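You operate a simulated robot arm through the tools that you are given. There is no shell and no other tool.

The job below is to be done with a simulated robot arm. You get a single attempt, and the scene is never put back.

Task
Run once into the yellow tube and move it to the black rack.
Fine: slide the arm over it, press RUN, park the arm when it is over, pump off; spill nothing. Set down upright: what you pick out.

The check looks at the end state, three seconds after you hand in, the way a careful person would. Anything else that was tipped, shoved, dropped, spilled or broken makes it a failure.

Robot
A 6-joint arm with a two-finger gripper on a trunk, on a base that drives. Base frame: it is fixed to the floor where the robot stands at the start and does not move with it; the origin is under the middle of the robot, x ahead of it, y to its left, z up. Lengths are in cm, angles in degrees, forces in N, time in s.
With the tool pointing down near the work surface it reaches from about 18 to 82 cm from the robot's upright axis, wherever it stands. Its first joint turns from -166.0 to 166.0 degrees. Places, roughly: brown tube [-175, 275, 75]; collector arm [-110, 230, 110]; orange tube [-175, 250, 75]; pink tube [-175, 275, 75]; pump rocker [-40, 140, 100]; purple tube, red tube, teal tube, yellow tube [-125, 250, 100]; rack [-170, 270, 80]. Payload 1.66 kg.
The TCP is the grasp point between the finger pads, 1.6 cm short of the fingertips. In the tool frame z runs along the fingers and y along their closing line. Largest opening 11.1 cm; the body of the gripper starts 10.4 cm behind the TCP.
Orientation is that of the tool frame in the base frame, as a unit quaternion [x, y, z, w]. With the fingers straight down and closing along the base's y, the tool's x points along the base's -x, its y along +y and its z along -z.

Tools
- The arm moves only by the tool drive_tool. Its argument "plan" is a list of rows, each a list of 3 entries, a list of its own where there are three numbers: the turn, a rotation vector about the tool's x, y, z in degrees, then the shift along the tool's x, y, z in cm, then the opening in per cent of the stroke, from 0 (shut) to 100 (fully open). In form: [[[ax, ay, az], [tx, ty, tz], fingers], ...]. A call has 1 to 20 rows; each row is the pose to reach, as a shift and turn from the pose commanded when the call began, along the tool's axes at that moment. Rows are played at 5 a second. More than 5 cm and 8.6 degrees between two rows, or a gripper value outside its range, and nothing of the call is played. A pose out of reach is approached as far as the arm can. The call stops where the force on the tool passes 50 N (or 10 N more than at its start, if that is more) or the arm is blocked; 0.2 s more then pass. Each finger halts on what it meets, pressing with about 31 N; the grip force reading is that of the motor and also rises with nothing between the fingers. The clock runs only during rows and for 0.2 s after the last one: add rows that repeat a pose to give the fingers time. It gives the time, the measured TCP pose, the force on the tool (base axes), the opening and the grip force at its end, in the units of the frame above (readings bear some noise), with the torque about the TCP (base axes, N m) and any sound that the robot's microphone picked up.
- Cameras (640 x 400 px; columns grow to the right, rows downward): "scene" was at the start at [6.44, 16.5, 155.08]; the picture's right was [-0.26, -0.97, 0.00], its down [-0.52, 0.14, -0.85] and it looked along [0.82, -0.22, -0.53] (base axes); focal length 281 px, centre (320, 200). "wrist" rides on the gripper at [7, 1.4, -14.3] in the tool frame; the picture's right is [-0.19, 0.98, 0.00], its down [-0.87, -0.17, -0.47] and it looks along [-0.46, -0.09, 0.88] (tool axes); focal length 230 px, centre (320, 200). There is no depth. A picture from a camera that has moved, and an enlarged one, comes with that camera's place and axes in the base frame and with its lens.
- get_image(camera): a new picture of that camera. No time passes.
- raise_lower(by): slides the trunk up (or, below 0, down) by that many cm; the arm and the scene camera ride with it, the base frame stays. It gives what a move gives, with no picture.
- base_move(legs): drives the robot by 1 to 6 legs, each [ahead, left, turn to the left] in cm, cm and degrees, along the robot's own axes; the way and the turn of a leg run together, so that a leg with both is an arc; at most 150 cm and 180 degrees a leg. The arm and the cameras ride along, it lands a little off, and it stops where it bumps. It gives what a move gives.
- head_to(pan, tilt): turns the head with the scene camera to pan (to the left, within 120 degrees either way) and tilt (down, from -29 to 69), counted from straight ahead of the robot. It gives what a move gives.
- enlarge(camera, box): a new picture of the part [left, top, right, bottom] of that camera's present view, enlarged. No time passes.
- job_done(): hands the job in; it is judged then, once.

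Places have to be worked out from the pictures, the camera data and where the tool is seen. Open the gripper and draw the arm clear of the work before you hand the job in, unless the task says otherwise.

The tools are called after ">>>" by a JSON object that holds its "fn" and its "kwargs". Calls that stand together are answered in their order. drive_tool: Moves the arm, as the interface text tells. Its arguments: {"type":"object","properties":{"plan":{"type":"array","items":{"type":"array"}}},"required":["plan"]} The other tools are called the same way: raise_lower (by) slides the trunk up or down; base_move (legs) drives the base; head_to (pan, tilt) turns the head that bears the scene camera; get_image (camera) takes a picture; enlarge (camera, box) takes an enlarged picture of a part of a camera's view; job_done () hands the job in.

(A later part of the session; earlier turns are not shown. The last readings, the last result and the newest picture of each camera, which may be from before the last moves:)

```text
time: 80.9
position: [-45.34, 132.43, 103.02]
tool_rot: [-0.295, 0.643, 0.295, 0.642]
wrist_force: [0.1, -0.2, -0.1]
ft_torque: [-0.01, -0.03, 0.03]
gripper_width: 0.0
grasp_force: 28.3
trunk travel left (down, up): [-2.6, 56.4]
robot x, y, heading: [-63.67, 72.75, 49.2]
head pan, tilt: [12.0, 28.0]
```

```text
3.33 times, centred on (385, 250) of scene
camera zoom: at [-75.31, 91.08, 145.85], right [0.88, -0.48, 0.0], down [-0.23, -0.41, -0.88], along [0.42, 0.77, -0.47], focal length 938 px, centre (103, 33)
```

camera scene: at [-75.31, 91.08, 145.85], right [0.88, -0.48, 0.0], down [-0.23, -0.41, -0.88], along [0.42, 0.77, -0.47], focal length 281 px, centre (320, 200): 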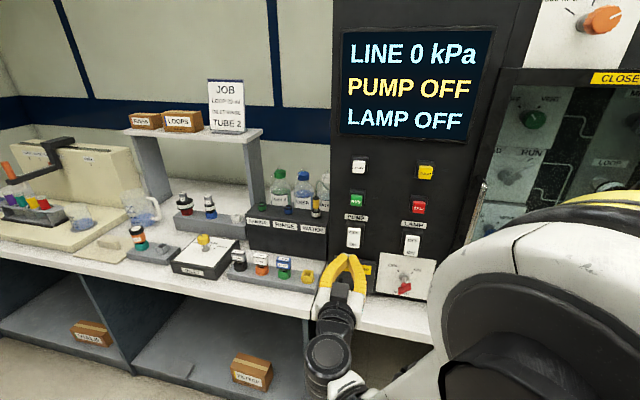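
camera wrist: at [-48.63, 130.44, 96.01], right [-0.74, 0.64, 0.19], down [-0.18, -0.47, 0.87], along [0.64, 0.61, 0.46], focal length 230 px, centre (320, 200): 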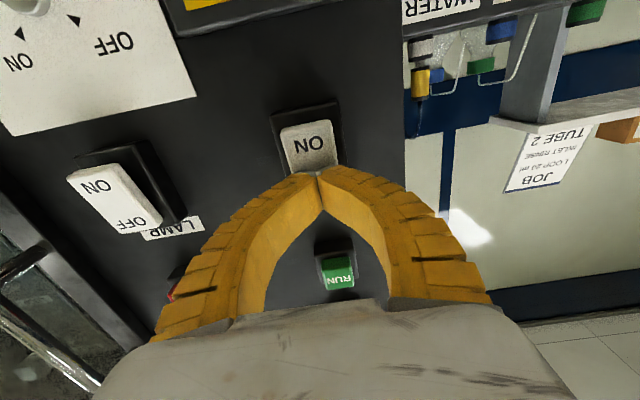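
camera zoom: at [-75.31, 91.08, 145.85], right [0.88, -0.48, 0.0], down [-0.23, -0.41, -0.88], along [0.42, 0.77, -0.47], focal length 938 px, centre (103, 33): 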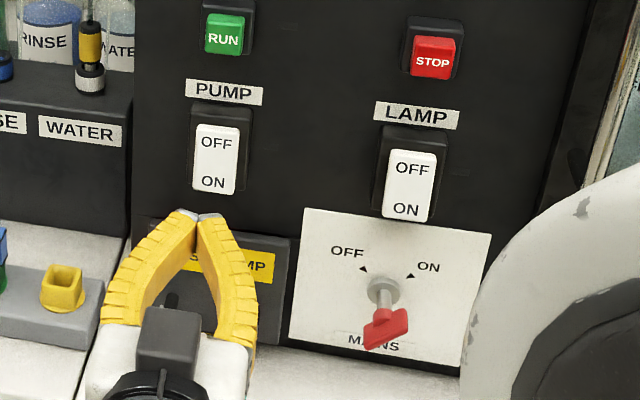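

The display confirms PUMP OFF. I raise the trunk again, back off, and turn the tool to point down.

>>> {"fn": "raise_lower", "kwargs": {"by": 9.9}}

>>> {"fn": "base_move", "kwargs": {"legs": [[-14, 0, 0]]}}

>>> {"fn": "drive_tool", "kwargs": {"plan": [[[0, 8, 0], [-1, 0, 0], 0], [[0, 16, 0], [-2, 0, 0], 0], [[0, 24, 0], [-3, 0, 0], 0], [[0, 32, 0], [-4, 0, 0], 20], [[0, 40, 0], [-5, 0, 0], 40], [[0, 48, 0], [-6, 0, 0], 60], [[0, 56, 0], [-7, 0, 0], 60], [[0, 64, 0], [-8, 0, 0], 60], [[0, 72, 0], [-9, 0, 0], 60], [[0, 80, 0], [-9, 0, 0], 60], [[0, 87, 0], [-9, 0, 0], 60], [[0, 90, 0], [-9, 0, 0], 60], [[0, 90, 0], [-9, 0, 0], 60]]}}

>>> {"fn": "get_image", "kwargs": {"camera": "scene"}}

```text
time: 82.2
position: [-45.3, 132.33, 112.83]
tool_rot: [-0.294, 0.644, 0.293, 0.643]
wrist_force: [0.2, -0.7, 0.8]
ft_torque: [-0.01, 0.01, 0.0]
gripper_width: 0.0
grasp_force: 28.3
trunk travel left (down, up): [-12.5, 46.5]
robot x, y, heading: [-63.3, 72.11, 49.3]
head pan, tilt: [12.0, 28.0]
```

```text
time: 83.6
position: [-54.38, 121.61, 112.82]
tool_rot: [-0.294, 0.643, 0.294, 0.643]
wrist_force: [0.1, -0.6, 0.0]
ft_torque: [0.0, -0.01, -0.04]
gripper_width: 0.01
grasp_force: 28.5
trunk travel left (down, up): [-12.5, 46.5]
robot x, y, heading: [-72.89, 61.54, 49.2]
head pan, tilt: [12.0, 28.0]
```

```text
time: 86.4
position: [-54.18, 121.7, 121.84]
tool_rot: [-0.415, 0.91, -0.001, -0.001]
wrist_force: [0.4, -0.4, -0.7]
ft_torque: [0.0, 0.01, 0.0]
gripper_width: 6.82
grasp_force: 1.2
trunk travel left (down, up): [-12.5, 46.5]
robot x, y, heading: [-73.31, 62.02, 49.3]
head pan, tilt: [12.0, 28.0]
```

```text
taken
camera scene: at [-84.46, 80.45, 155.75], right [0.88, -0.48, 0.0], down [-0.23, -0.41, -0.88], along [0.43, 0.77, -0.47], focal length 281 px, centre (320, 200)
```

scene: 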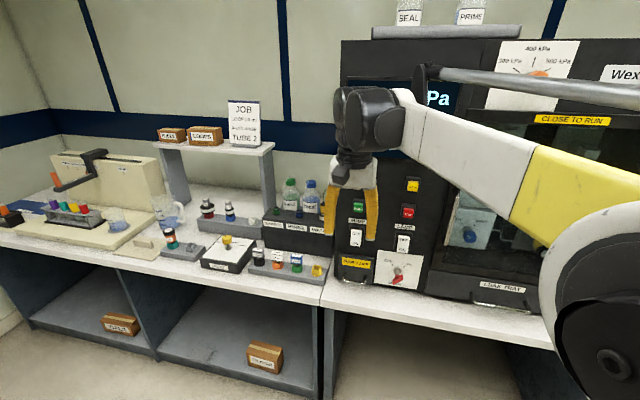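

The tool points down again at z 122. I drive back to the collector.

>>> {"fn": "base_move", "kwargs": {"legs": [[0, 143, 0.4], [32, 0, 0]]}}

>>> {"fn": "head_to", "kwargs": {"pan": 5, "tilt": 40}}

>>> {"fn": "get_image", "kwargs": {"camera": "scene"}}

>>> {"fn": "get_image", "kwargs": {"camera": "wrist"}}

```text
time: 95.2
position: [-146.7, 237.8, 121.85]
tool_rot: [-0.434, 0.901, -0.001, -0.001]
wrist_force: [-0.2, -0.7, 0.2]
ft_torque: [-0.01, 0.03, 0.0]
gripper_width: 6.85
grasp_force: 1.4
trunk travel left (down, up): [-12.5, 46.5]
robot x, y, heading: [-162.89, 176.82, 51.5]
head pan, tilt: [12.0, 28.0]
```

```text
time: 95.9
position: [-146.74, 237.77, 121.98]
tool_rot: [-0.435, 0.9, 0.0, -0.001]
wrist_force: [0.1, 0.0, -0.4]
ft_torque: [-0.01, 0.02, -0.05]
gripper_width: 6.83
grasp_force: 1.2
trunk travel left (down, up): [-12.5, 46.5]
robot x, y, heading: [-163.1, 177.33, 51.5]
head pan, tilt: [5.0, 40.0]
```

```text
taken
camera scene: at [-174.57, 194.25, 153.9], right [0.83, -0.55, 0.0], down [-0.35, -0.54, -0.77], along [0.42, 0.64, -0.64], focal length 281 px, centre (320, 200)
```

scene: 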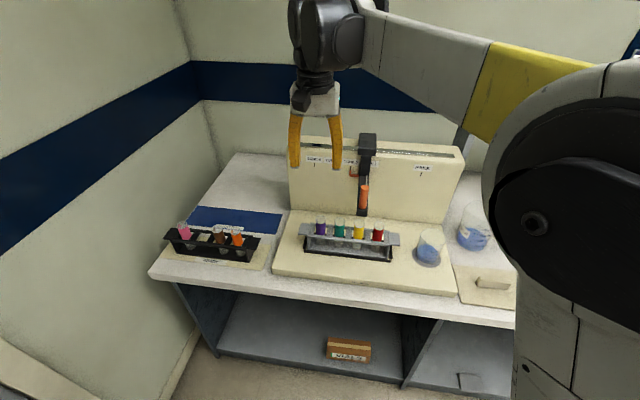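

```text
taken
camera wrist: at [-152.12, 233.13, 136.18], right [-0.65, 0.76, 0.0], down [0.67, 0.57, 0.47], along [0.36, 0.3, -0.88], focal length 230 px, centre (320, 200)
```

wrist: 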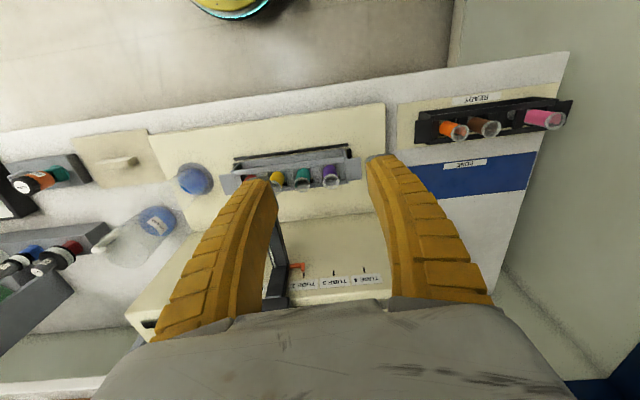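

The base landed turned to 51.5°, so I correct the tool by 2.7° and move above the peg (≈[-131.5, 237.5]).

>>> {"fn": "drive_tool", "kwargs": {"plan": [[[0, 0, 0.5], [-1.5, -2, 0], 70], [[0, 0, 1], [-3, -4, 0], 70], [[0, 0, 1.5], [-4.5, -6, 0], 70], [[0, 0, 2], [-6, -8, 0], 70], [[0, 0, 2.5], [-7.5, -10, 0], 70], [[0, 0, 2.7], [-9.2, -12.1, 0], 70], [[0, 0, 2.7], [-9.2, -12.1, 0], 70]]}}

>>> {"fn": "get_image", "kwargs": {"camera": "wrist"}}

>>> {"fn": "enlarge", "kwargs": {"camera": "wrist", "box": [240, 80, 400, 200]}}

```text
time: 97.5
position: [-131.55, 237.58, 121.91]
tool_rot: [-0.413, 0.911, 0.0, -0.002]
wrist_force: [-0.6, -0.2, 0.6]
ft_torque: [0.0, 0.02, -0.02]
gripper_width: 7.91
grasp_force: 0.7
trunk travel left (down, up): [-12.5, 46.5]
robot x, y, heading: [-163.07, 177.11, 51.5]
head pan, tilt: [5.0, 40.0]
```

```text
taken
camera wrist: at [-137.14, 233.07, 136.11], right [-0.61, 0.79, 0.0], down [0.7, 0.54, 0.47], along [0.37, 0.29, -0.88], focal length 230 px, centre (320, 200)
```

wrist: 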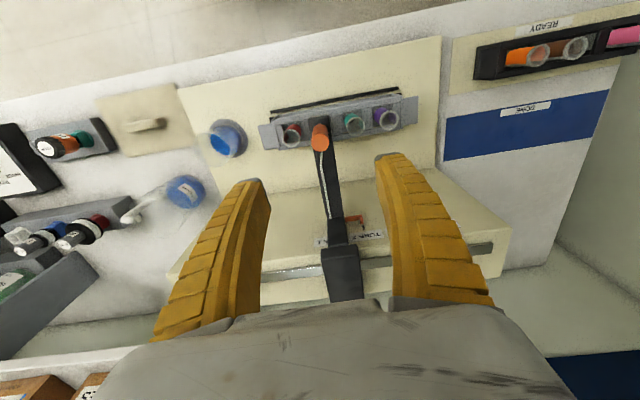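

```text
3.33 times, centred on (320, 140) of wrist
camera zoom: at [-137.14, 233.07, 136.11], right [-0.61, 0.79, 0.0], down [0.7, 0.54, 0.47], along [0.37, 0.29, -0.88], focal length 767 px, centre (320, 400)
```

zoom: 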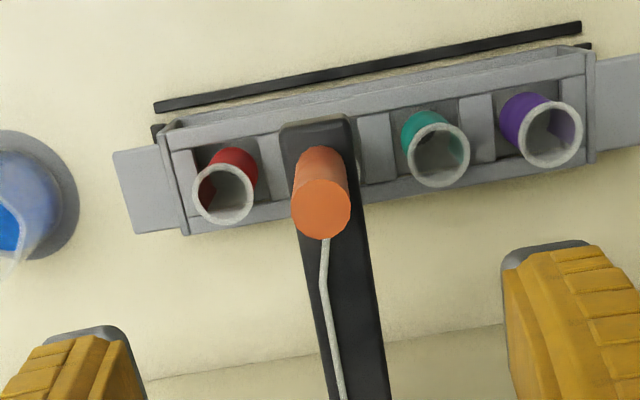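

The peg's top is at ≈[-131.7, 237.5], right under the tool. I descend and close.

>>> {"fn": "drive_tool", "kwargs": {"plan": [[[0, 0, 0], [0, 0, 3], 70], [[0, 0, 0], [0, 0, 6], 70], [[0, 0, 0], [0, 0, 9], 70], [[0, 0, 0], [0, 0, 12], 70], [[0, 0, 0], [0, 0, 15], 70], [[0, 0, 0], [0, 0, 16.9], 70], [[0, 0, 0], [0, 0, 16.9], 70], [[0, 0, 0], [0, 0, 16.9], 30], [[0, 0, 0], [0, 0, 16.9], 0], [[0, 0, 0], [0, 0, 16.9], 0], [[0, 0, 0], [0, 0, 16.9], 0]]}}

>>> {"fn": "get_image", "kwargs": {"camera": "wrist"}}

```text
time: 99.9
position: [-131.63, 237.53, 105.07]
tool_rot: [-0.413, 0.911, -0.001, -0.001]
wrist_force: [-4.7, -7.7, -4.8]
ft_torque: [-0.4, 0.31, 0.04]
gripper_width: 1.61
grasp_force: 34.3
trunk travel left (down, up): [-12.5, 46.5]
robot x, y, heading: [-162.66, 177.09, 51.5]
head pan, tilt: [5.0, 40.0]
```

```text
taken
camera wrist: at [-137.3, 233.17, 119.34], right [-0.61, 0.79, 0.0], down [0.7, 0.54, 0.47], along [0.37, 0.29, -0.88], focal length 230 px, centre (320, 200)
```

wrist: 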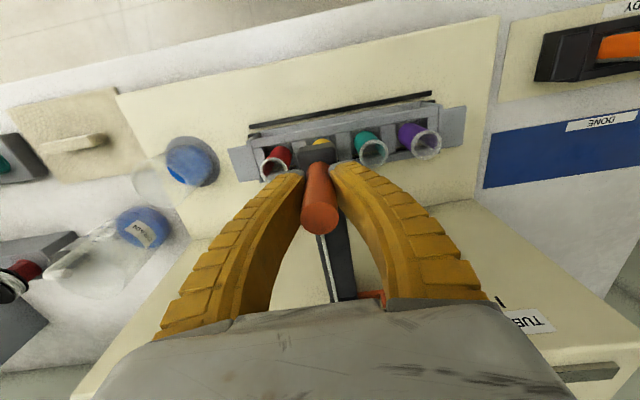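

Gripped. I slide the arm back 22.1 cm to PARK.

>>> {"fn": "drive_tool", "kwargs": {"plan": [[[0, 0, 0], [0, -1.5, 0], 0], [[0, 0, 0], [0, -3, 0], 0], [[0, 0, 0], [0, -4.5, 0], 0], [[0, 0, 0], [0, -6, 0], 0], [[0, 0, 0], [0, -7.5, 0], 0], [[0, 0, 0], [0, -9, 0], 0], [[0, 0, 0], [0, -10.5, 0], 0], [[0, 0, 0], [0, -12, 0], 0], [[0, 0, 0], [0, -13.5, 0], 0], [[0, 0, 0], [0, -15, 0], 0], [[0, 0, 0], [0, -16.5, 0], 0], [[0, 0, 0], [0, -18, 0], 0], [[0, 0, 0], [0, -19.5, 0], 0], [[0, 0, 0], [0, -21, 0], 0], [[0, 0, 0], [0, -22.1, 0], 0], [[0, 0, 0], [0, -22.1, 0], 0]]}}

>>> {"fn": "enlarge", "kwargs": {"camera": "scene", "box": [280, 120, 480, 280]}}

```text
time: 103.3
position: [-115.07, 222.54, 105.02]
tool_rot: [-0.413, 0.911, -0.001, -0.001]
wrist_force: [-18.9, -24.5, -2.6]
ft_torque: [-0.31, 0.29, -0.01]
gripper_width: 1.53
grasp_force: 33.5
trunk travel left (down, up): [-12.5, 46.5]
robot x, y, heading: [-162.8, 177.0, 51.2]
head pan, tilt: [5.0, 40.0]
```

```text
2.50 times, centred on (380, 200) of scene
camera zoom: at [-174.8, 193.94, 153.92], right [0.83, -0.55, 0.0], down [-0.35, -0.53, -0.77], along [0.42, 0.64, -0.64], focal length 703 px, centre (170, 200)
```

zoom: 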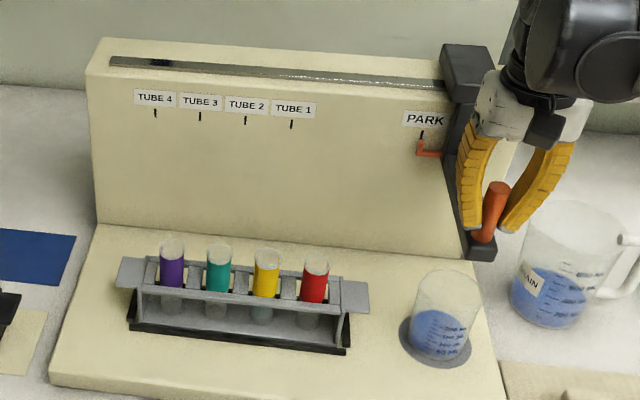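

The pointer looks at PARK; I enlarge to check before releasing.

>>> {"fn": "enlarge", "kwargs": {"camera": "scene", "box": [430, 155, 480, 190]}}

>>> {"fn": "enlarge", "kwargs": {"camera": "wrist", "box": [280, 240, 440, 340]}}

```text
11.43 times, centred on (455, 172) of scene
camera zoom: at [-174.8, 193.94, 153.92], right [0.83, -0.55, 0.0], down [-0.35, -0.53, -0.77], along [0.42, 0.64, -0.64], focal length 3215 px, centre (-1223, 514)
```

zoom: 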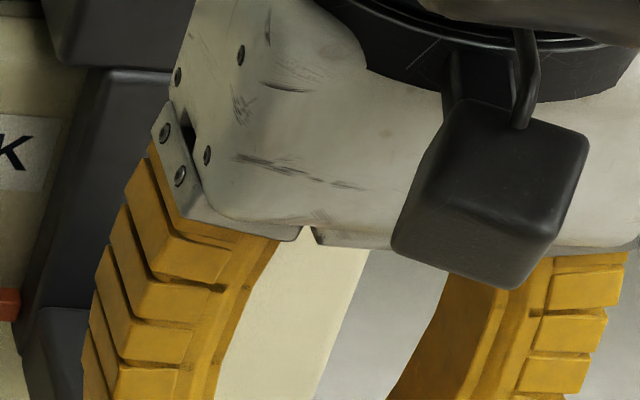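

```text
4.00 times, centred on (360, 290) of wrist
camera zoom: at [-120.67, 218.09, 119.34], right [-0.61, 0.79, 0.0], down [0.7, 0.54, 0.47], along [0.37, 0.29, -0.88], focal length 920 px, centre (160, -160)
```

zoom: 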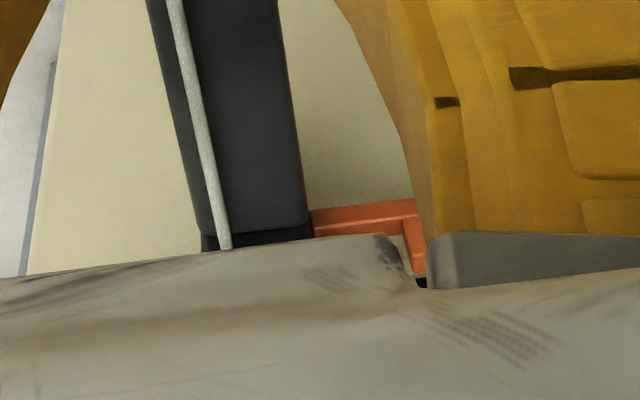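

>>> {"fn": "enlarge", "kwargs": {"camera": "scene", "box": [396, 150, 436, 180]}}

```text
13.33 times, centred on (416, 165) of scene
camera zoom: at [-174.8, 193.94, 153.92], right [0.83, -0.55, 0.0], down [-0.35, -0.53, -0.77], along [0.42, 0.64, -0.64], focal length 3751 px, centre (-960, 667)
```

zoom: 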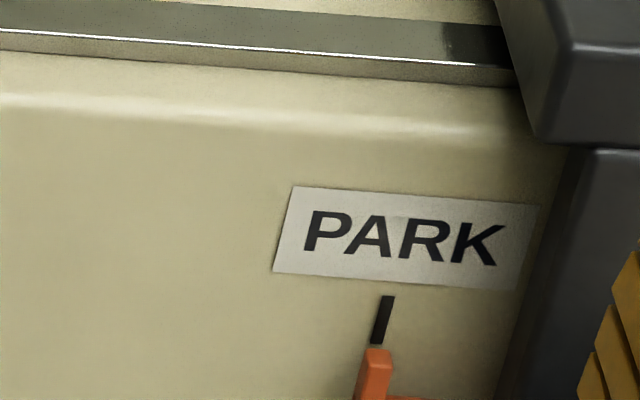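

The pointer meets the PARK tick. I release the peg and rise.

>>> {"fn": "drive_tool", "kwargs": {"plan": [[[0, 0, 0], [0, 0, 0], 20], [[0, 0, 0], [0, 0, 0], 50], [[0, 0, 0], [0, 0, 0], 60], [[0, 0, 0], [0, 0, -3], 60], [[0, 0, 0], [0, 0, -6], 60], [[0, 0, 0], [0, 0, -9], 60], [[0, 0, 0], [0, 0, -12], 60], [[0, 0, 0], [3, 0, -14], 60], [[0, 0, 0], [6, 0, -15], 60], [[0, 0, 0], [8, 0, -16], 60], [[0, 0, 0], [10, 0, -17], 60], [[0, 0, 0], [10, 0, -17], 60]]}}

>>> {"fn": "get_image", "kwargs": {"camera": "wrist"}}

>>> {"fn": "enlarge", "kwargs": {"camera": "scene", "box": [280, 120, 480, 280]}}

>>> {"fn": "enlarge", "kwargs": {"camera": "scene", "box": [396, 150, 436, 180]}}

```text
time: 105.9
position: [-121.43, 215.42, 121.94]
tool_rot: [-0.413, 0.911, 0.0, -0.001]
wrist_force: [-0.6, -0.4, -0.4]
ft_torque: [0.01, -0.01, 0.01]
gripper_width: 6.84
grasp_force: 1.6
trunk travel left (down, up): [-12.5, 46.5]
robot x, y, heading: [-162.7, 177.0, 51.5]
head pan, tilt: [5.0, 40.0]
```

```text
taken
camera wrist: at [-127.0, 211.04, 136.26], right [-0.61, 0.79, 0.0], down [0.7, 0.54, 0.47], along [0.37, 0.29, -0.88], focal length 230 px, centre (320, 200)
```

wrist: 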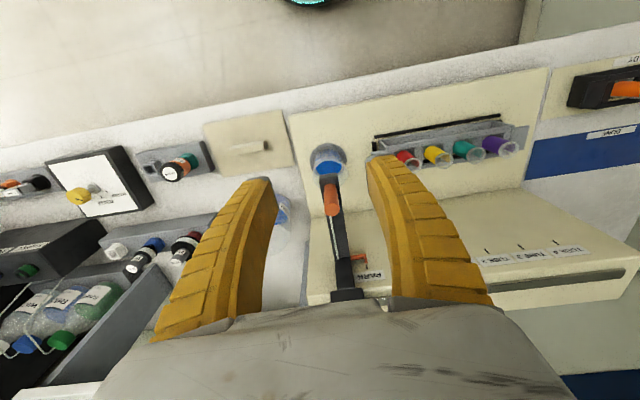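

```text
2.50 times, centred on (380, 200) of scene
camera zoom: at [-174.56, 194.25, 153.9], right [0.83, -0.55, 0.0], down [-0.35, -0.54, -0.77], along [0.42, 0.64, -0.64], focal length 703 px, centre (170, 200)
```

zoom: 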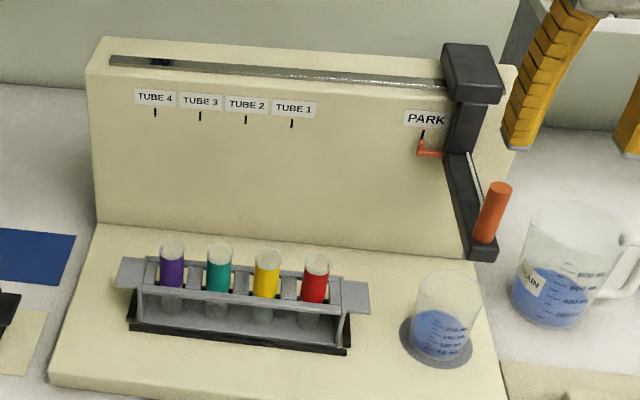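

```text
13.33 times, centred on (416, 165) of scene
camera zoom: at [-174.56, 194.25, 153.9], right [0.83, -0.55, 0.0], down [-0.35, -0.54, -0.77], along [0.42, 0.64, -0.64], focal length 3751 px, centre (-960, 667)
```

zoom: 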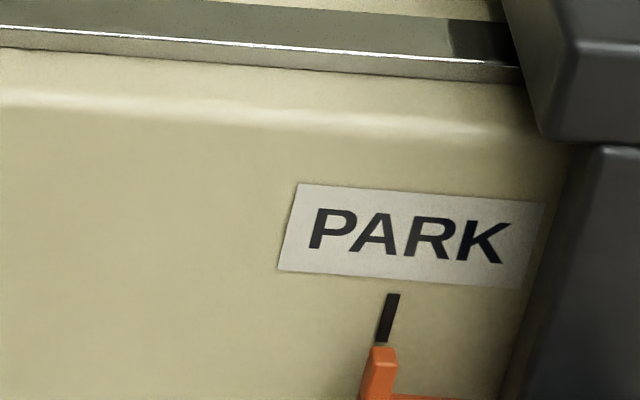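

The arm is parked and the pump off. Now the yellow tube (≈[-130.4, 239.2], rim z≈92.6): I move above it at z≈110 to look.

>>> {"fn": "drive_tool", "kwargs": {"plan": [[[0, 0, 0], [-1.5, 2.8, 0], 60], [[0, 0, 0], [-3, 5.6, 0], 60], [[0, 0, 0], [-4.5, 8.4, 0], 50], [[0, 0, 0], [-6, 11.2, 0], 50], [[0, 0, 0], [-7.5, 14, 1], 50], [[0, 0, 0], [-9, 16.8, 3], 50], [[0, 0, 0], [-10.5, 19.6, 6], 50], [[0, 0, 0], [-12, 22.4, 9], 50], [[0, 0, 0], [-12, 22.4, 12], 50], [[0, 0, 0], [-12, 22.4, 12], 50]]}}

>>> {"fn": "get_image", "kwargs": {"camera": "wrist"}}

>>> {"fn": "enlarge", "kwargs": {"camera": "wrist", "box": [220, 60, 460, 200]}}

>>> {"fn": "enlarge", "kwargs": {"camera": "scene", "box": [290, 170, 410, 270]}}

```text
time: 108.1
position: [-130.46, 239.25, 109.46]
tool_rot: [-0.413, 0.911, -0.001, -0.002]
wrist_force: [0.1, 0.3, -0.2]
ft_torque: [-0.01, 0.01, -0.01]
gripper_width: 5.75
grasp_force: 1.4
trunk travel left (down, up): [-12.5, 46.5]
robot x, y, heading: [-163.16, 177.02, 51.5]
head pan, tilt: [5.0, 40.0]
```

```text
taken
camera wrist: at [-135.98, 234.83, 123.85], right [-0.61, 0.79, 0.0], down [0.7, 0.54, 0.47], along [0.37, 0.29, -0.88], focal length 230 px, centre (320, 200)
```

wrist: 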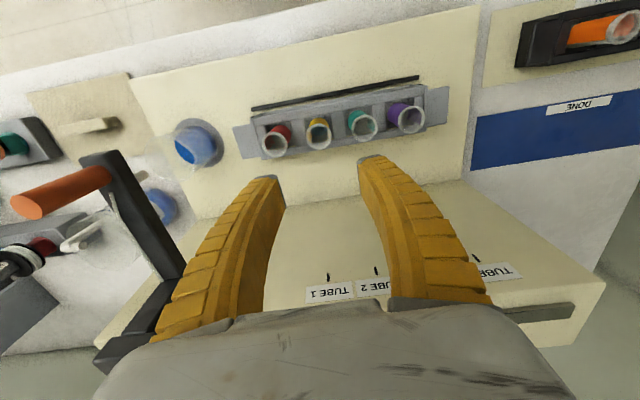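

```text
2.67 times, centred on (340, 130) of wrist
camera zoom: at [-135.98, 234.83, 123.85], right [-0.61, 0.79, 0.0], down [0.7, 0.54, 0.47], along [0.37, 0.29, -0.88], focal length 614 px, centre (267, 387)
```

zoom: 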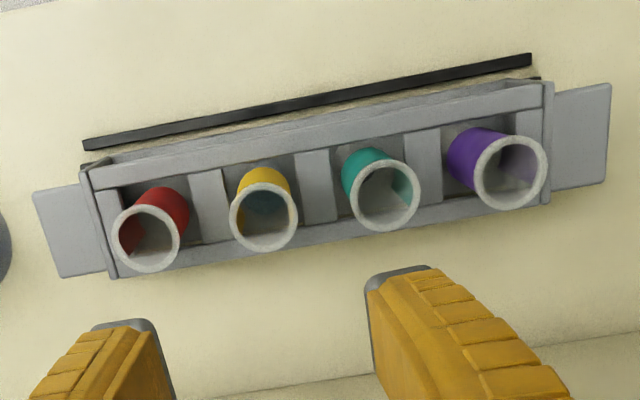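

```text
4.00 times, centred on (350, 220) of scene
camera zoom: at [-174.57, 194.24, 153.9], right [0.83, -0.55, 0.0], down [-0.35, -0.54, -0.77], along [0.42, 0.64, -0.64], focal length 1125 px, centre (200, 120)
```

zoom: 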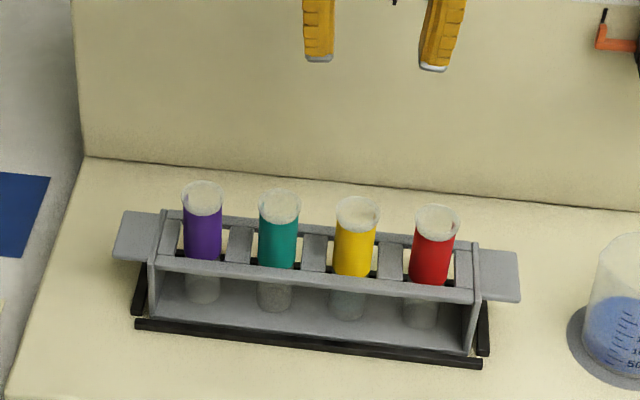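

Yellow's rim centre is ≈[-130.45, 239.1], diameter ~3.4, rack top z≈88.3. I narrow the opening to ~5 cm so both fingers fit between the neighbours, and descend to just above the rims.

>>> {"fn": "drive_tool", "kwargs": {"plan": [[[0, 0, 0], [0.1, -0.1, 3], 45], [[0, 0, 0], [0.1, -0.1, 6], 45], [[0, 0, 0], [0.1, -0.1, 9], 45], [[0, 0, 0], [0.1, -0.1, 11.8], 45], [[0, 0, 0], [0.1, -0.1, 11.8], 45]]}}

>>> {"fn": "get_image", "kwargs": {"camera": "wrist"}}

>>> {"fn": "enlarge", "kwargs": {"camera": "scene", "box": [290, 150, 410, 270]}}

```text
time: 109.3
position: [-130.42, 238.7, 97.78]
tool_rot: [-0.412, 0.911, -0.001, -0.001]
wrist_force: [-0.1, 0.4, 0.0]
ft_torque: [0.0, 0.0, -0.01]
gripper_width: 5.25
grasp_force: 1.5
trunk travel left (down, up): [-12.5, 46.5]
robot x, y, heading: [-162.97, 177.1, 51.5]
head pan, tilt: [5.0, 40.0]
```

```text
taken
camera wrist: at [-135.98, 234.29, 112.08], right [-0.61, 0.79, 0.0], down [0.7, 0.54, 0.47], along [0.37, 0.29, -0.88], focal length 230 px, centre (320, 200)
```

wrist: 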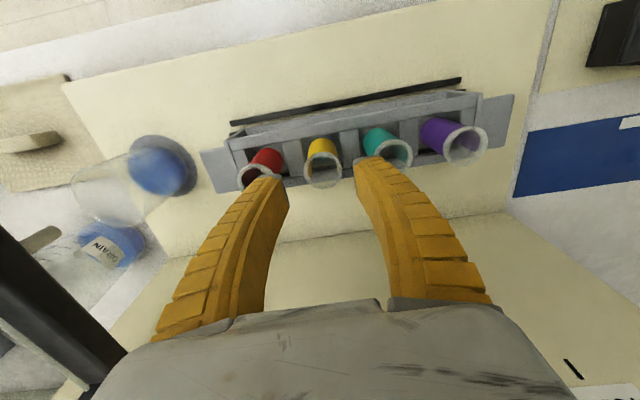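

```text
3.33 times, centred on (350, 210) of scene
camera zoom: at [-174.57, 194.25, 153.9], right [0.83, -0.55, 0.0], down [-0.35, -0.54, -0.77], along [0.42, 0.64, -0.64], focal length 938 px, centre (220, 167)
```

zoom: 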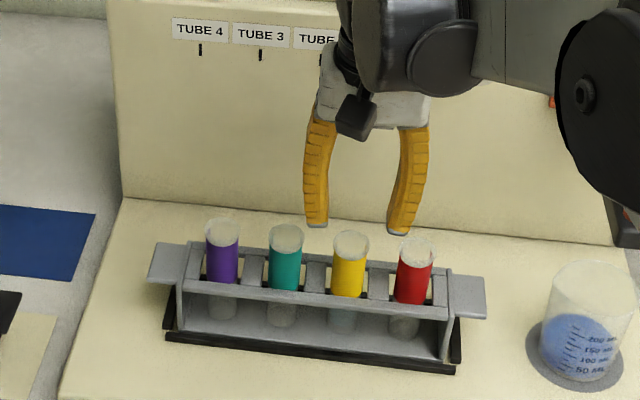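

The tube is centred within 0.3 cm. I descend slowly to z≈90.8 and stop.

>>> {"fn": "drive_tool", "kwargs": {"plan": [[[0, 0, 0], [-0.2, 0.15, 1], 43], [[0, 0, 0], [-0.2, 0.15, 2], 43], [[0, 0, 0], [-0.2, 0.15, 3], 43], [[0, 0, 0], [-0.2, 0.15, 4], 43], [[0, 0, 0], [-0.2, 0.15, 5], 43], [[0, 0, 0], [-0.2, 0.15, 6], 43], [[0, 0, 0], [-0.2, 0.15, 6.9], 43], [[0, 0, 0], [-0.2, 0.15, 6.9], 43]]}}

>>> {"fn": "get_image", "kwargs": {"camera": "wrist"}}

>>> {"fn": "enlarge", "kwargs": {"camera": "scene", "box": [290, 150, 410, 270]}}

```text
time: 111.1
position: [-130.63, 239.24, 91.27]
tool_rot: [-0.413, 0.911, -0.001, -0.001]
wrist_force: [0.4, 0.1, 0.3]
ft_torque: [-0.02, 0.0, -0.02]
gripper_width: 5.0
grasp_force: 2.0
trunk travel left (down, up): [-12.5, 46.5]
robot x, y, heading: [-162.85, 176.96, 51.6]
head pan, tilt: [5.0, 40.0]
```

```text
taken
camera wrist: at [-136.09, 234.76, 105.52], right [-0.61, 0.79, 0.0], down [0.7, 0.54, 0.47], along [0.37, 0.29, -0.88], focal length 230 px, centre (320, 200)
```

wrist: 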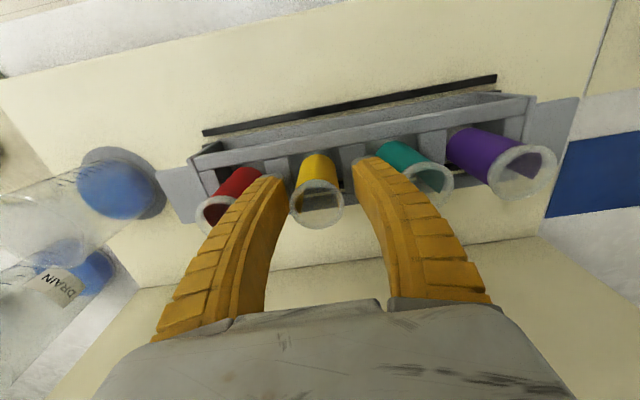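

```text
3.33 times, centred on (350, 210) of scene
camera zoom: at [-174.57, 194.26, 153.9], right [0.83, -0.55, 0.0], down [-0.35, -0.54, -0.77], along [0.42, 0.64, -0.64], focal length 938 px, centre (220, 167)
```

zoom: 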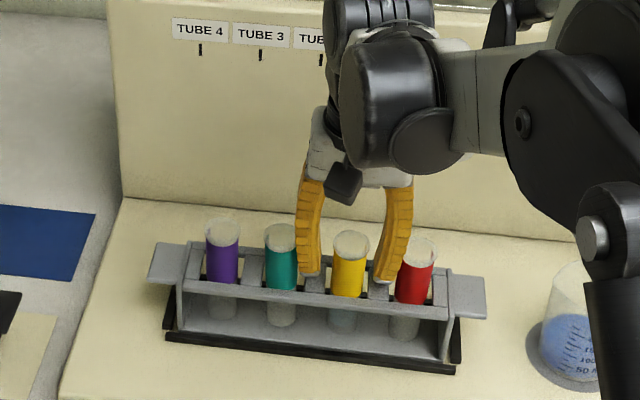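

The left finger seems to have nudged the teal tube's rim slightly sideways in its slot (TCP is ~0.3 too far left and the finger is thicker higher up). I narrow the opening and shift right 0.35 to free it.

>>> {"fn": "drive_tool", "kwargs": {"plan": [[[0, 0, 0], [0, -0.15, 0], 40], [[0, 0, 0], [0, -0.35, 0], 37], [[0, 0, 0], [0, -0.35, 0], 37]]}}

>>> {"fn": "get_image", "kwargs": {"camera": "wrist"}}

>>> {"fn": "enlarge", "kwargs": {"camera": "scene", "box": [290, 150, 410, 270]}}

```text
time: 111.9
position: [-130.24, 238.84, 91.22]
tool_rot: [-0.412, 0.911, -0.001, -0.002]
wrist_force: [-0.3, -0.2, -0.1]
ft_torque: [0.02, 0.03, 0.0]
gripper_width: 4.36
grasp_force: 1.6
trunk travel left (down, up): [-12.5, 46.5]
robot x, y, heading: [-162.76, 177.06, 51.3]
head pan, tilt: [5.0, 40.0]
```

```text
taken
camera wrist: at [-135.74, 234.47, 105.51], right [-0.61, 0.79, 0.0], down [0.7, 0.54, 0.47], along [0.37, 0.29, -0.88], focal length 230 px, centre (320, 200)
```

wrist: 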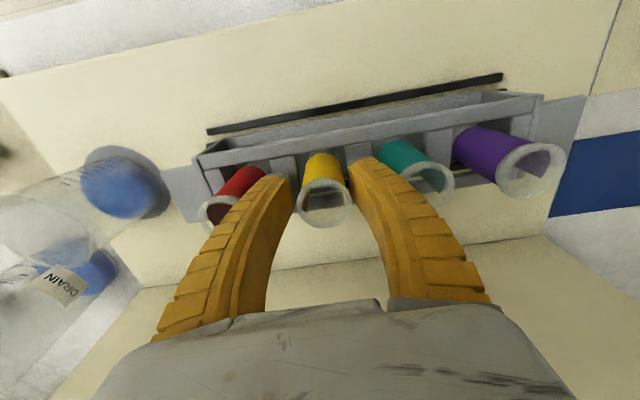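

```text
3.33 times, centred on (350, 210) of scene
camera zoom: at [-174.57, 194.25, 153.9], right [0.83, -0.55, 0.0], down [-0.35, -0.54, -0.77], along [0.42, 0.64, -0.64], focal length 938 px, centre (220, 167)
```

zoom: 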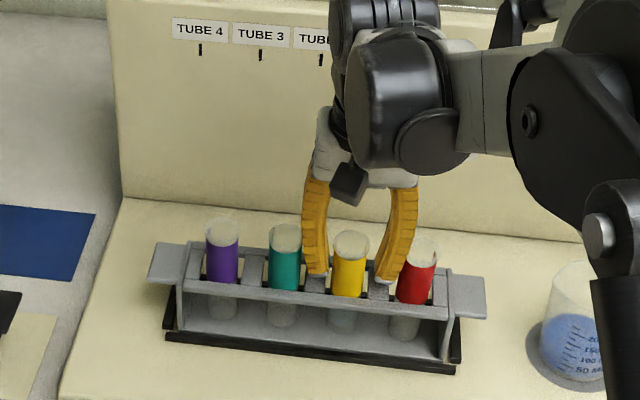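

Teal stands back in place; the tube is centred. I close gently on the yellow tube.

>>> {"fn": "drive_tool", "kwargs": {"plan": [[[0, 0, 0], [0, 0, 0], 32], [[0, 0, 0], [0, 0, 0], 28], [[0, 0, 0], [0, 0, 0], 24], [[0, 0, 0], [0, 0, 0], 20], [[0, 0, 0], [0, 0, 0], 20], [[0, 0, 0], [0, 0, 0], 20]]}}

>>> {"fn": "get_image", "kwargs": {"camera": "wrist"}}

>>> {"fn": "enlarge", "kwargs": {"camera": "scene", "box": [290, 150, 410, 270]}}

```text
time: 113.3
position: [-130.11, 238.85, 91.37]
tool_rot: [-0.412, 0.911, -0.001, -0.001]
wrist_force: [-0.6, 0.7, -0.3]
ft_torque: [-0.04, -0.01, 0.03]
gripper_width: 2.61
grasp_force: 31.5
trunk travel left (down, up): [-12.5, 46.5]
robot x, y, heading: [-162.96, 177.2, 51.5]
head pan, tilt: [5.0, 40.0]
```

```text
taken
camera wrist: at [-135.75, 234.47, 105.52], right [-0.61, 0.79, 0.0], down [0.7, 0.54, 0.47], along [0.37, 0.29, -0.88], focal length 230 px, centre (320, 200)
```

wrist: 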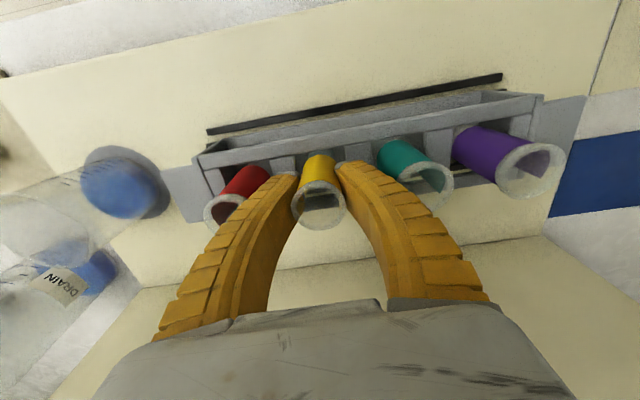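

```text
3.33 times, centred on (350, 210) of scene
camera zoom: at [-174.57, 194.25, 153.9], right [0.83, -0.55, 0.0], down [-0.35, -0.54, -0.77], along [0.42, 0.64, -0.64], focal length 938 px, centre (220, 167)
```

zoom: 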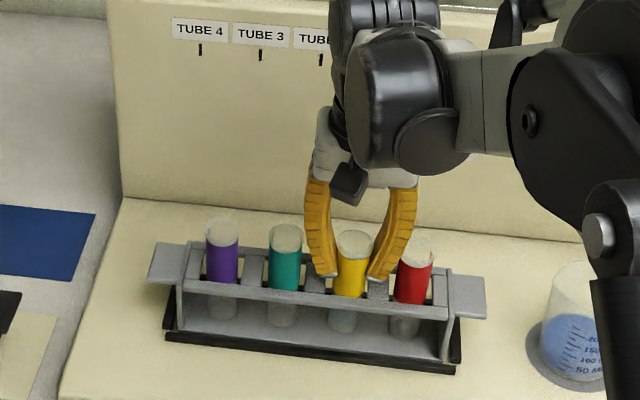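

Gripped (width 2.61, 31 N). I lift straight up slowly, 16 cm.

>>> {"fn": "drive_tool", "kwargs": {"plan": [[[0, 0, 0], [0, 0, -0.5], 15], [[0, 0, 0], [0, 0, -1.2], 15], [[0, 0, 0], [0, 0, -2], 15], [[0, 0, 0], [0, 0, -3], 15], [[0, 0, 0], [0, 0, -4], 15], [[0, 0, 0], [0, 0, -5], 15], [[0, 0, 0], [0, 0, -6], 15], [[0, 0, 0], [0, 0, -7], 15], [[0, 0, 0], [0, 0, -8], 15], [[0, 0, 0], [0, 0, -9], 15], [[0, 0, 0], [0, 0, -10], 15], [[0, 0, 0], [0, 0, -11.5], 15], [[0, 0, 0], [0, 0, -13], 15], [[0, 0, 0], [0, 0, -14.5], 15], [[0, 0, 0], [0, 0, -15.5], 15], [[0, 0, 0], [0, 0, -16], 15], [[0, 0, 0], [0, 0, -16], 15]]}}

>>> {"fn": "get_image", "kwargs": {"camera": "wrist"}}

>>> {"fn": "get_image", "kwargs": {"camera": "scene"}}

>>> {"fn": "enlarge", "kwargs": {"camera": "scene", "box": [290, 90, 430, 270]}}

```text
time: 116.9
position: [-130.15, 239.2, 107.23]
tool_rot: [-0.414, 0.91, 0.0, -0.001]
wrist_force: [0.4, 0.6, 0.7]
ft_torque: [-0.02, -0.01, -0.01]
gripper_width: 2.52
grasp_force: 30.9
trunk travel left (down, up): [-12.5, 46.5]
robot x, y, heading: [-162.99, 176.82, 51.5]
head pan, tilt: [5.0, 40.0]
```

```text
taken
camera wrist: at [-135.77, 234.73, 121.45], right [-0.61, 0.79, 0.0], down [0.7, 0.54, 0.47], along [0.37, 0.29, -0.88], focal length 230 px, centre (320, 200)
```

wrist: 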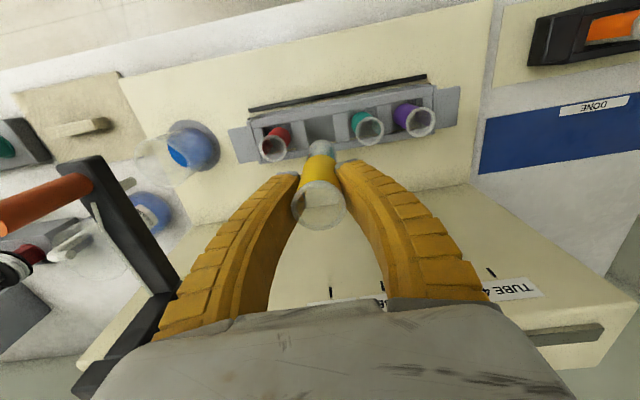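

```text
taken
camera scene: at [-174.57, 194.25, 153.9], right [0.83, -0.55, 0.0], down [-0.35, -0.54, -0.77], along [0.42, 0.64, -0.64], focal length 281 px, centre (320, 200)
```

scene: 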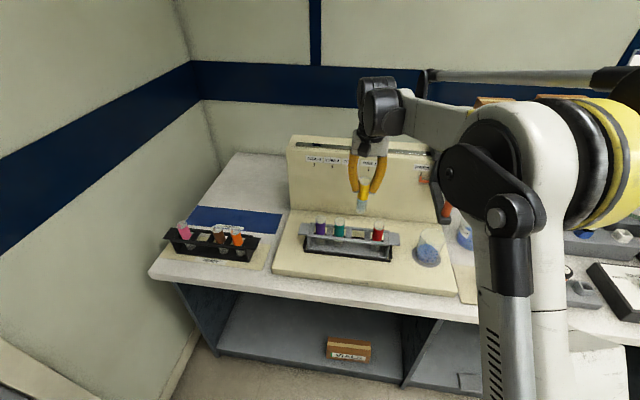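

```text
2.22 times, centred on (360, 180) of scene
camera zoom: at [-174.57, 194.25, 153.9], right [0.83, -0.55, 0.0], down [-0.35, -0.54, -0.77], along [0.42, 0.64, -0.64], focal length 625 px, centre (231, 244)
```

zoom: 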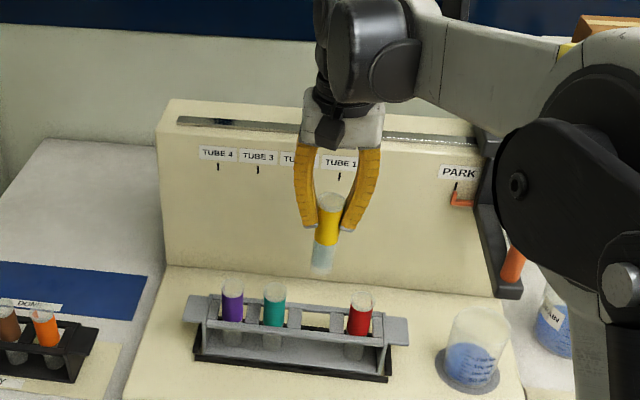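

The yellow tube is up, upright and with liquid in it; the others stand. The empty slot of the black rack is the second (≈[-171.2, 267]), 90 cm away, so I drive 24 cm left and 4 ahead in gentle short legs.

>>> {"fn": "base_move", "kwargs": {"legs": [[0, 12, -0.5], [4, 12, -0.5]]}}

>>> {"fn": "head_to", "kwargs": {"pan": 10, "tilt": 45}}

>>> {"fn": "get_image", "kwargs": {"camera": "scene"}}

>>> {"fn": "get_image", "kwargs": {"camera": "wrist"}}

```text
time: 119.0
position: [-145.29, 256.81, 107.12]
tool_rot: [-0.406, 0.914, -0.001, -0.001]
wrist_force: [-0.2, -0.4, -0.8]
ft_torque: [-0.02, -0.02, 0.02]
gripper_width: 2.48
grasp_force: 31.0
trunk travel left (down, up): [-12.5, 46.5]
robot x, y, heading: [-179.02, 195.54, 50.7]
head pan, tilt: [5.0, 40.0]
```

```text
time: 119.7
position: [-145.28, 256.76, 107.07]
tool_rot: [-0.406, 0.914, -0.001, -0.001]
wrist_force: [-0.6, 0.6, -1.0]
ft_torque: [-0.01, 0.01, -0.03]
gripper_width: 2.46
grasp_force: 31.7
trunk travel left (down, up): [-12.5, 46.5]
robot x, y, heading: [-178.69, 195.36, 50.4]
head pan, tilt: [10.0, 45.0]
```

```text
taken
camera scene: at [-191.16, 212.69, 153.18], right [0.87, -0.49, 0.0], down [-0.35, -0.62, -0.71], along [0.35, 0.62, -0.71], focal length 281 px, centre (320, 200)
```

scene: 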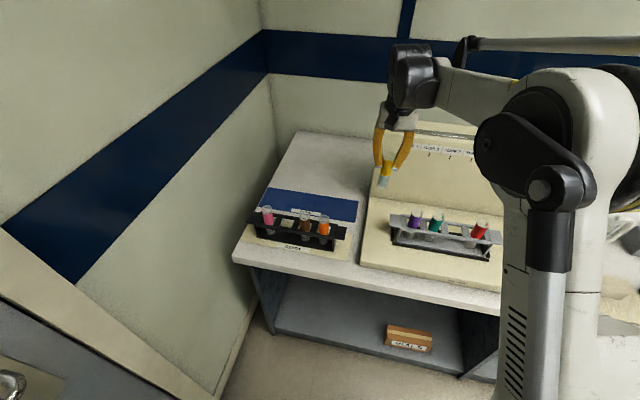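

```text
taken
camera wrist: at [-150.92, 252.48, 121.44], right [-0.6, 0.8, 0.0], down [0.71, 0.53, 0.47], along [0.38, 0.28, -0.88], focal length 230 px, centre (320, 200)
```

wrist: 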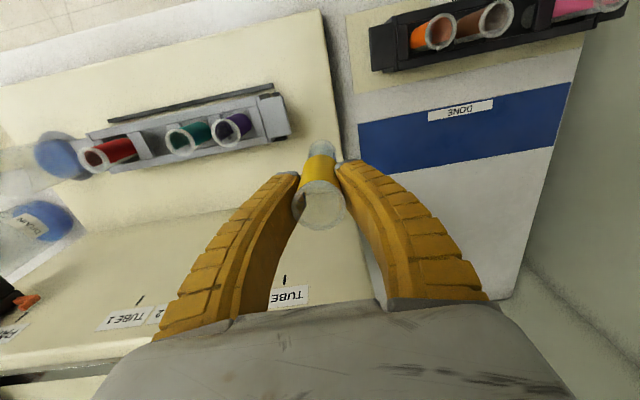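

Good position. I enlarge the black rack from both cameras to measure the slot.

>>> {"fn": "enlarge", "kwargs": {"camera": "scene", "box": [235, 180, 365, 265]}}

>>> {"fn": "enlarge", "kwargs": {"camera": "wrist", "box": [360, 0, 640, 100]}}

```text
4.71 times, centred on (300, 222) of scene
camera zoom: at [-191.16, 212.69, 153.18], right [0.87, -0.49, 0.0], down [-0.35, -0.62, -0.71], along [0.35, 0.62, -0.71], focal length 1324 px, centre (414, 94)
```

zoom: 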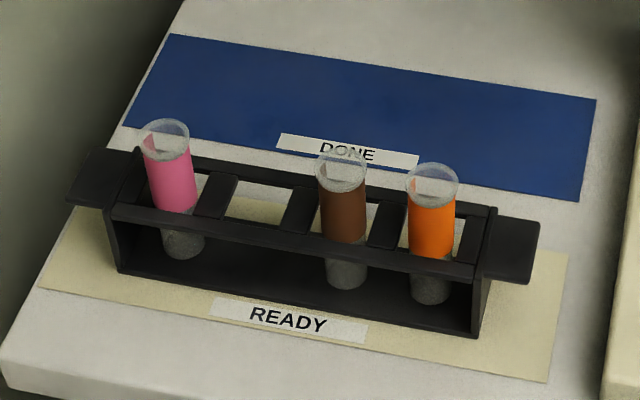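

```text
2.29 times, centred on (500, 50) of wrist
camera zoom: at [-150.92, 252.48, 121.44], right [-0.6, 0.8, 0.0], down [0.71, 0.53, 0.47], along [0.38, 0.28, -0.88], focal length 526 px, centre (-91, 543)
```

zoom: 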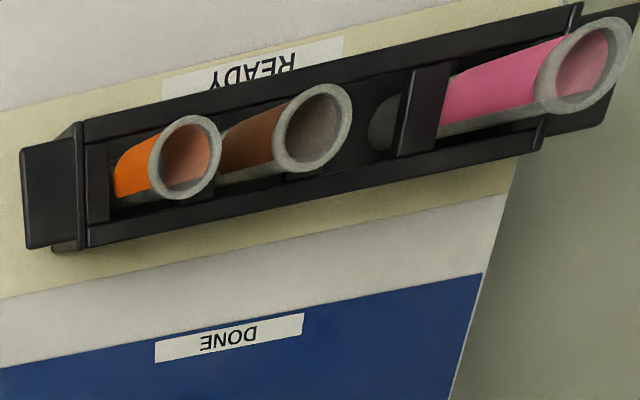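

Brown rim ≈[-167.2, 264.6, 89.5], pink ≈[-176.2, 272.7], orange ≈[-162.8, 260.6]; so the empty slot is at ≈[-171.7, 268.6]. I check how the held tube sits relative to the TCP.

>>> {"fn": "enlarge", "kwargs": {"camera": "wrist", "box": [270, 120, 370, 240]}}

>>> {"fn": "enlarge", "kwargs": {"camera": "scene", "box": [350, 110, 430, 200]}}

```text
3.33 times, centred on (320, 180) of wrist
camera zoom: at [-150.92, 252.48, 121.44], right [-0.6, 0.8, 0.0], down [0.71, 0.53, 0.47], along [0.38, 0.28, -0.88], focal length 767 px, centre (320, 267)
```

zoom: 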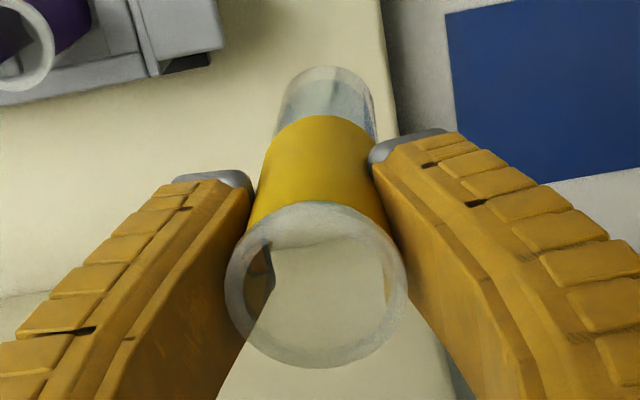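

```text
4.44 times, centred on (390, 155) of scene
camera zoom: at [-191.16, 212.69, 153.18], right [0.87, -0.49, 0.0], down [-0.35, -0.62, -0.71], along [0.35, 0.62, -0.71], focal length 1250 px, centre (9, 400)
```

zoom: 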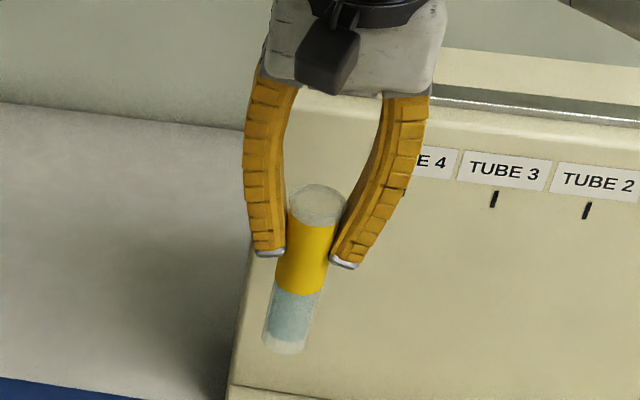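

The tube hangs vertical, centred about 0.3 cm beyond the TCP. I carry it slowly over the empty slot: TCP target ≈[-171.95, 268.45] at the present height (tube bottom ~z 97, others' rims 89.5).

>>> {"fn": "drive_tool", "kwargs": {"plan": [[[0, 0, 0], [0.3, 0.8, 0], 15], [[0, 0, 0], [0.8, 2.2, 0], 15], [[0, 0, 0], [1.4, 4, 0], 15], [[0, 0, 0], [2, 6, 0], 15], [[0, 0, 0], [2.7, 8, 0], 15], [[0, 0, 0], [3.4, 10, 0], 15], [[0, 0, 0], [4.1, 12, 0], 15], [[0, 0, 0], [4.8, 14, 0], 15], [[0, 0, 0], [5.5, 16, 0], 15], [[0, 0, 0], [6.2, 18, 0], 15], [[0, 0, 0], [6.9, 20, 0], 15], [[0, 0, 0], [7.5, 22, 0], 15], [[0, 0, 0], [8.1, 24, 0], 15], [[0, 0, 0], [8.7, 26, 0], 15], [[0, 0, 0], [9.1, 27.1, 0], 15], [[0, 0, 0], [9.24, 27.6, 0], 15], [[0, 0, 0], [9.24, 27.6, 0], 15], [[0, 0, 0], [9.24, 27.6, 0], 15]]}}

>>> {"fn": "get_image", "kwargs": {"camera": "wrist"}}

>>> {"fn": "enlarge", "kwargs": {"camera": "wrist", "box": [220, 60, 420, 240]}}

>>> {"fn": "enlarge", "kwargs": {"camera": "scene", "box": [220, 100, 380, 280]}}

```text
time: 123.5
position: [-171.83, 268.39, 107.21]
tool_rot: [-0.405, 0.914, 0.0, -0.002]
wrist_force: [0.3, -0.2, 0.2]
ft_torque: [0.0, 0.03, 0.01]
gripper_width: 2.4
grasp_force: 30.9
trunk travel left (down, up): [-12.5, 46.5]
robot x, y, heading: [-179.08, 195.06, 50.5]
head pan, tilt: [10.0, 45.0]
```

```text
taken
camera wrist: at [-177.52, 264.17, 121.51], right [-0.6, 0.8, 0.0], down [0.71, 0.53, 0.47], along [0.38, 0.28, -0.88], focal length 230 px, centre (320, 200)
```

wrist: 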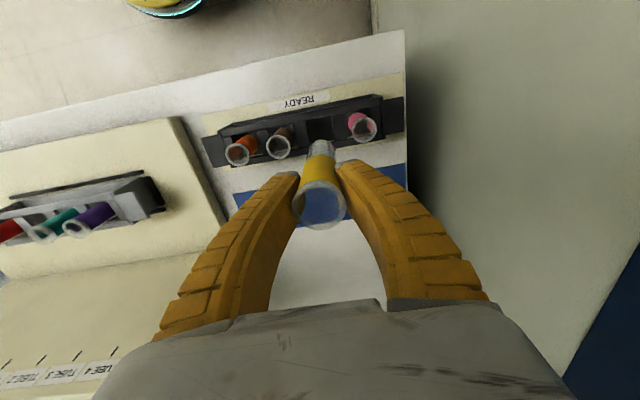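

```text
2.22 times, centred on (320, 150) of wrist
camera zoom: at [-177.52, 264.17, 121.51], right [-0.6, 0.8, 0.0], down [0.71, 0.53, 0.47], along [0.38, 0.28, -0.88], focal length 511 px, centre (320, 311)
```

zoom: 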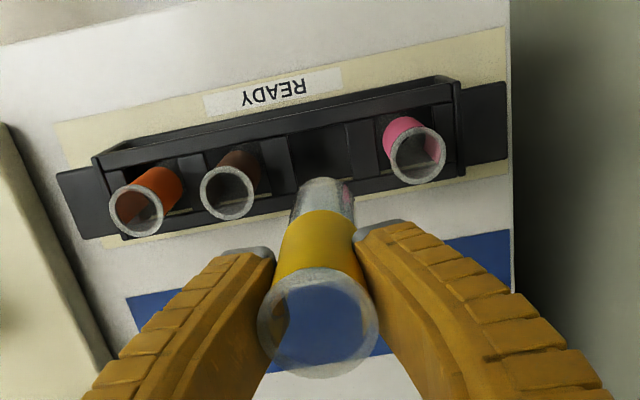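

```text
2.22 times, centred on (300, 190) of scene
camera zoom: at [-191.16, 212.68, 153.17], right [0.87, -0.49, 0.0], down [-0.35, -0.62, -0.71], along [0.35, 0.62, -0.71], focal length 625 px, centre (364, 222)
```

zoom: 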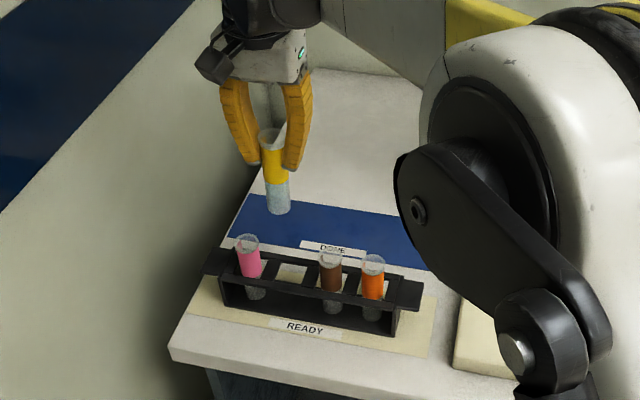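

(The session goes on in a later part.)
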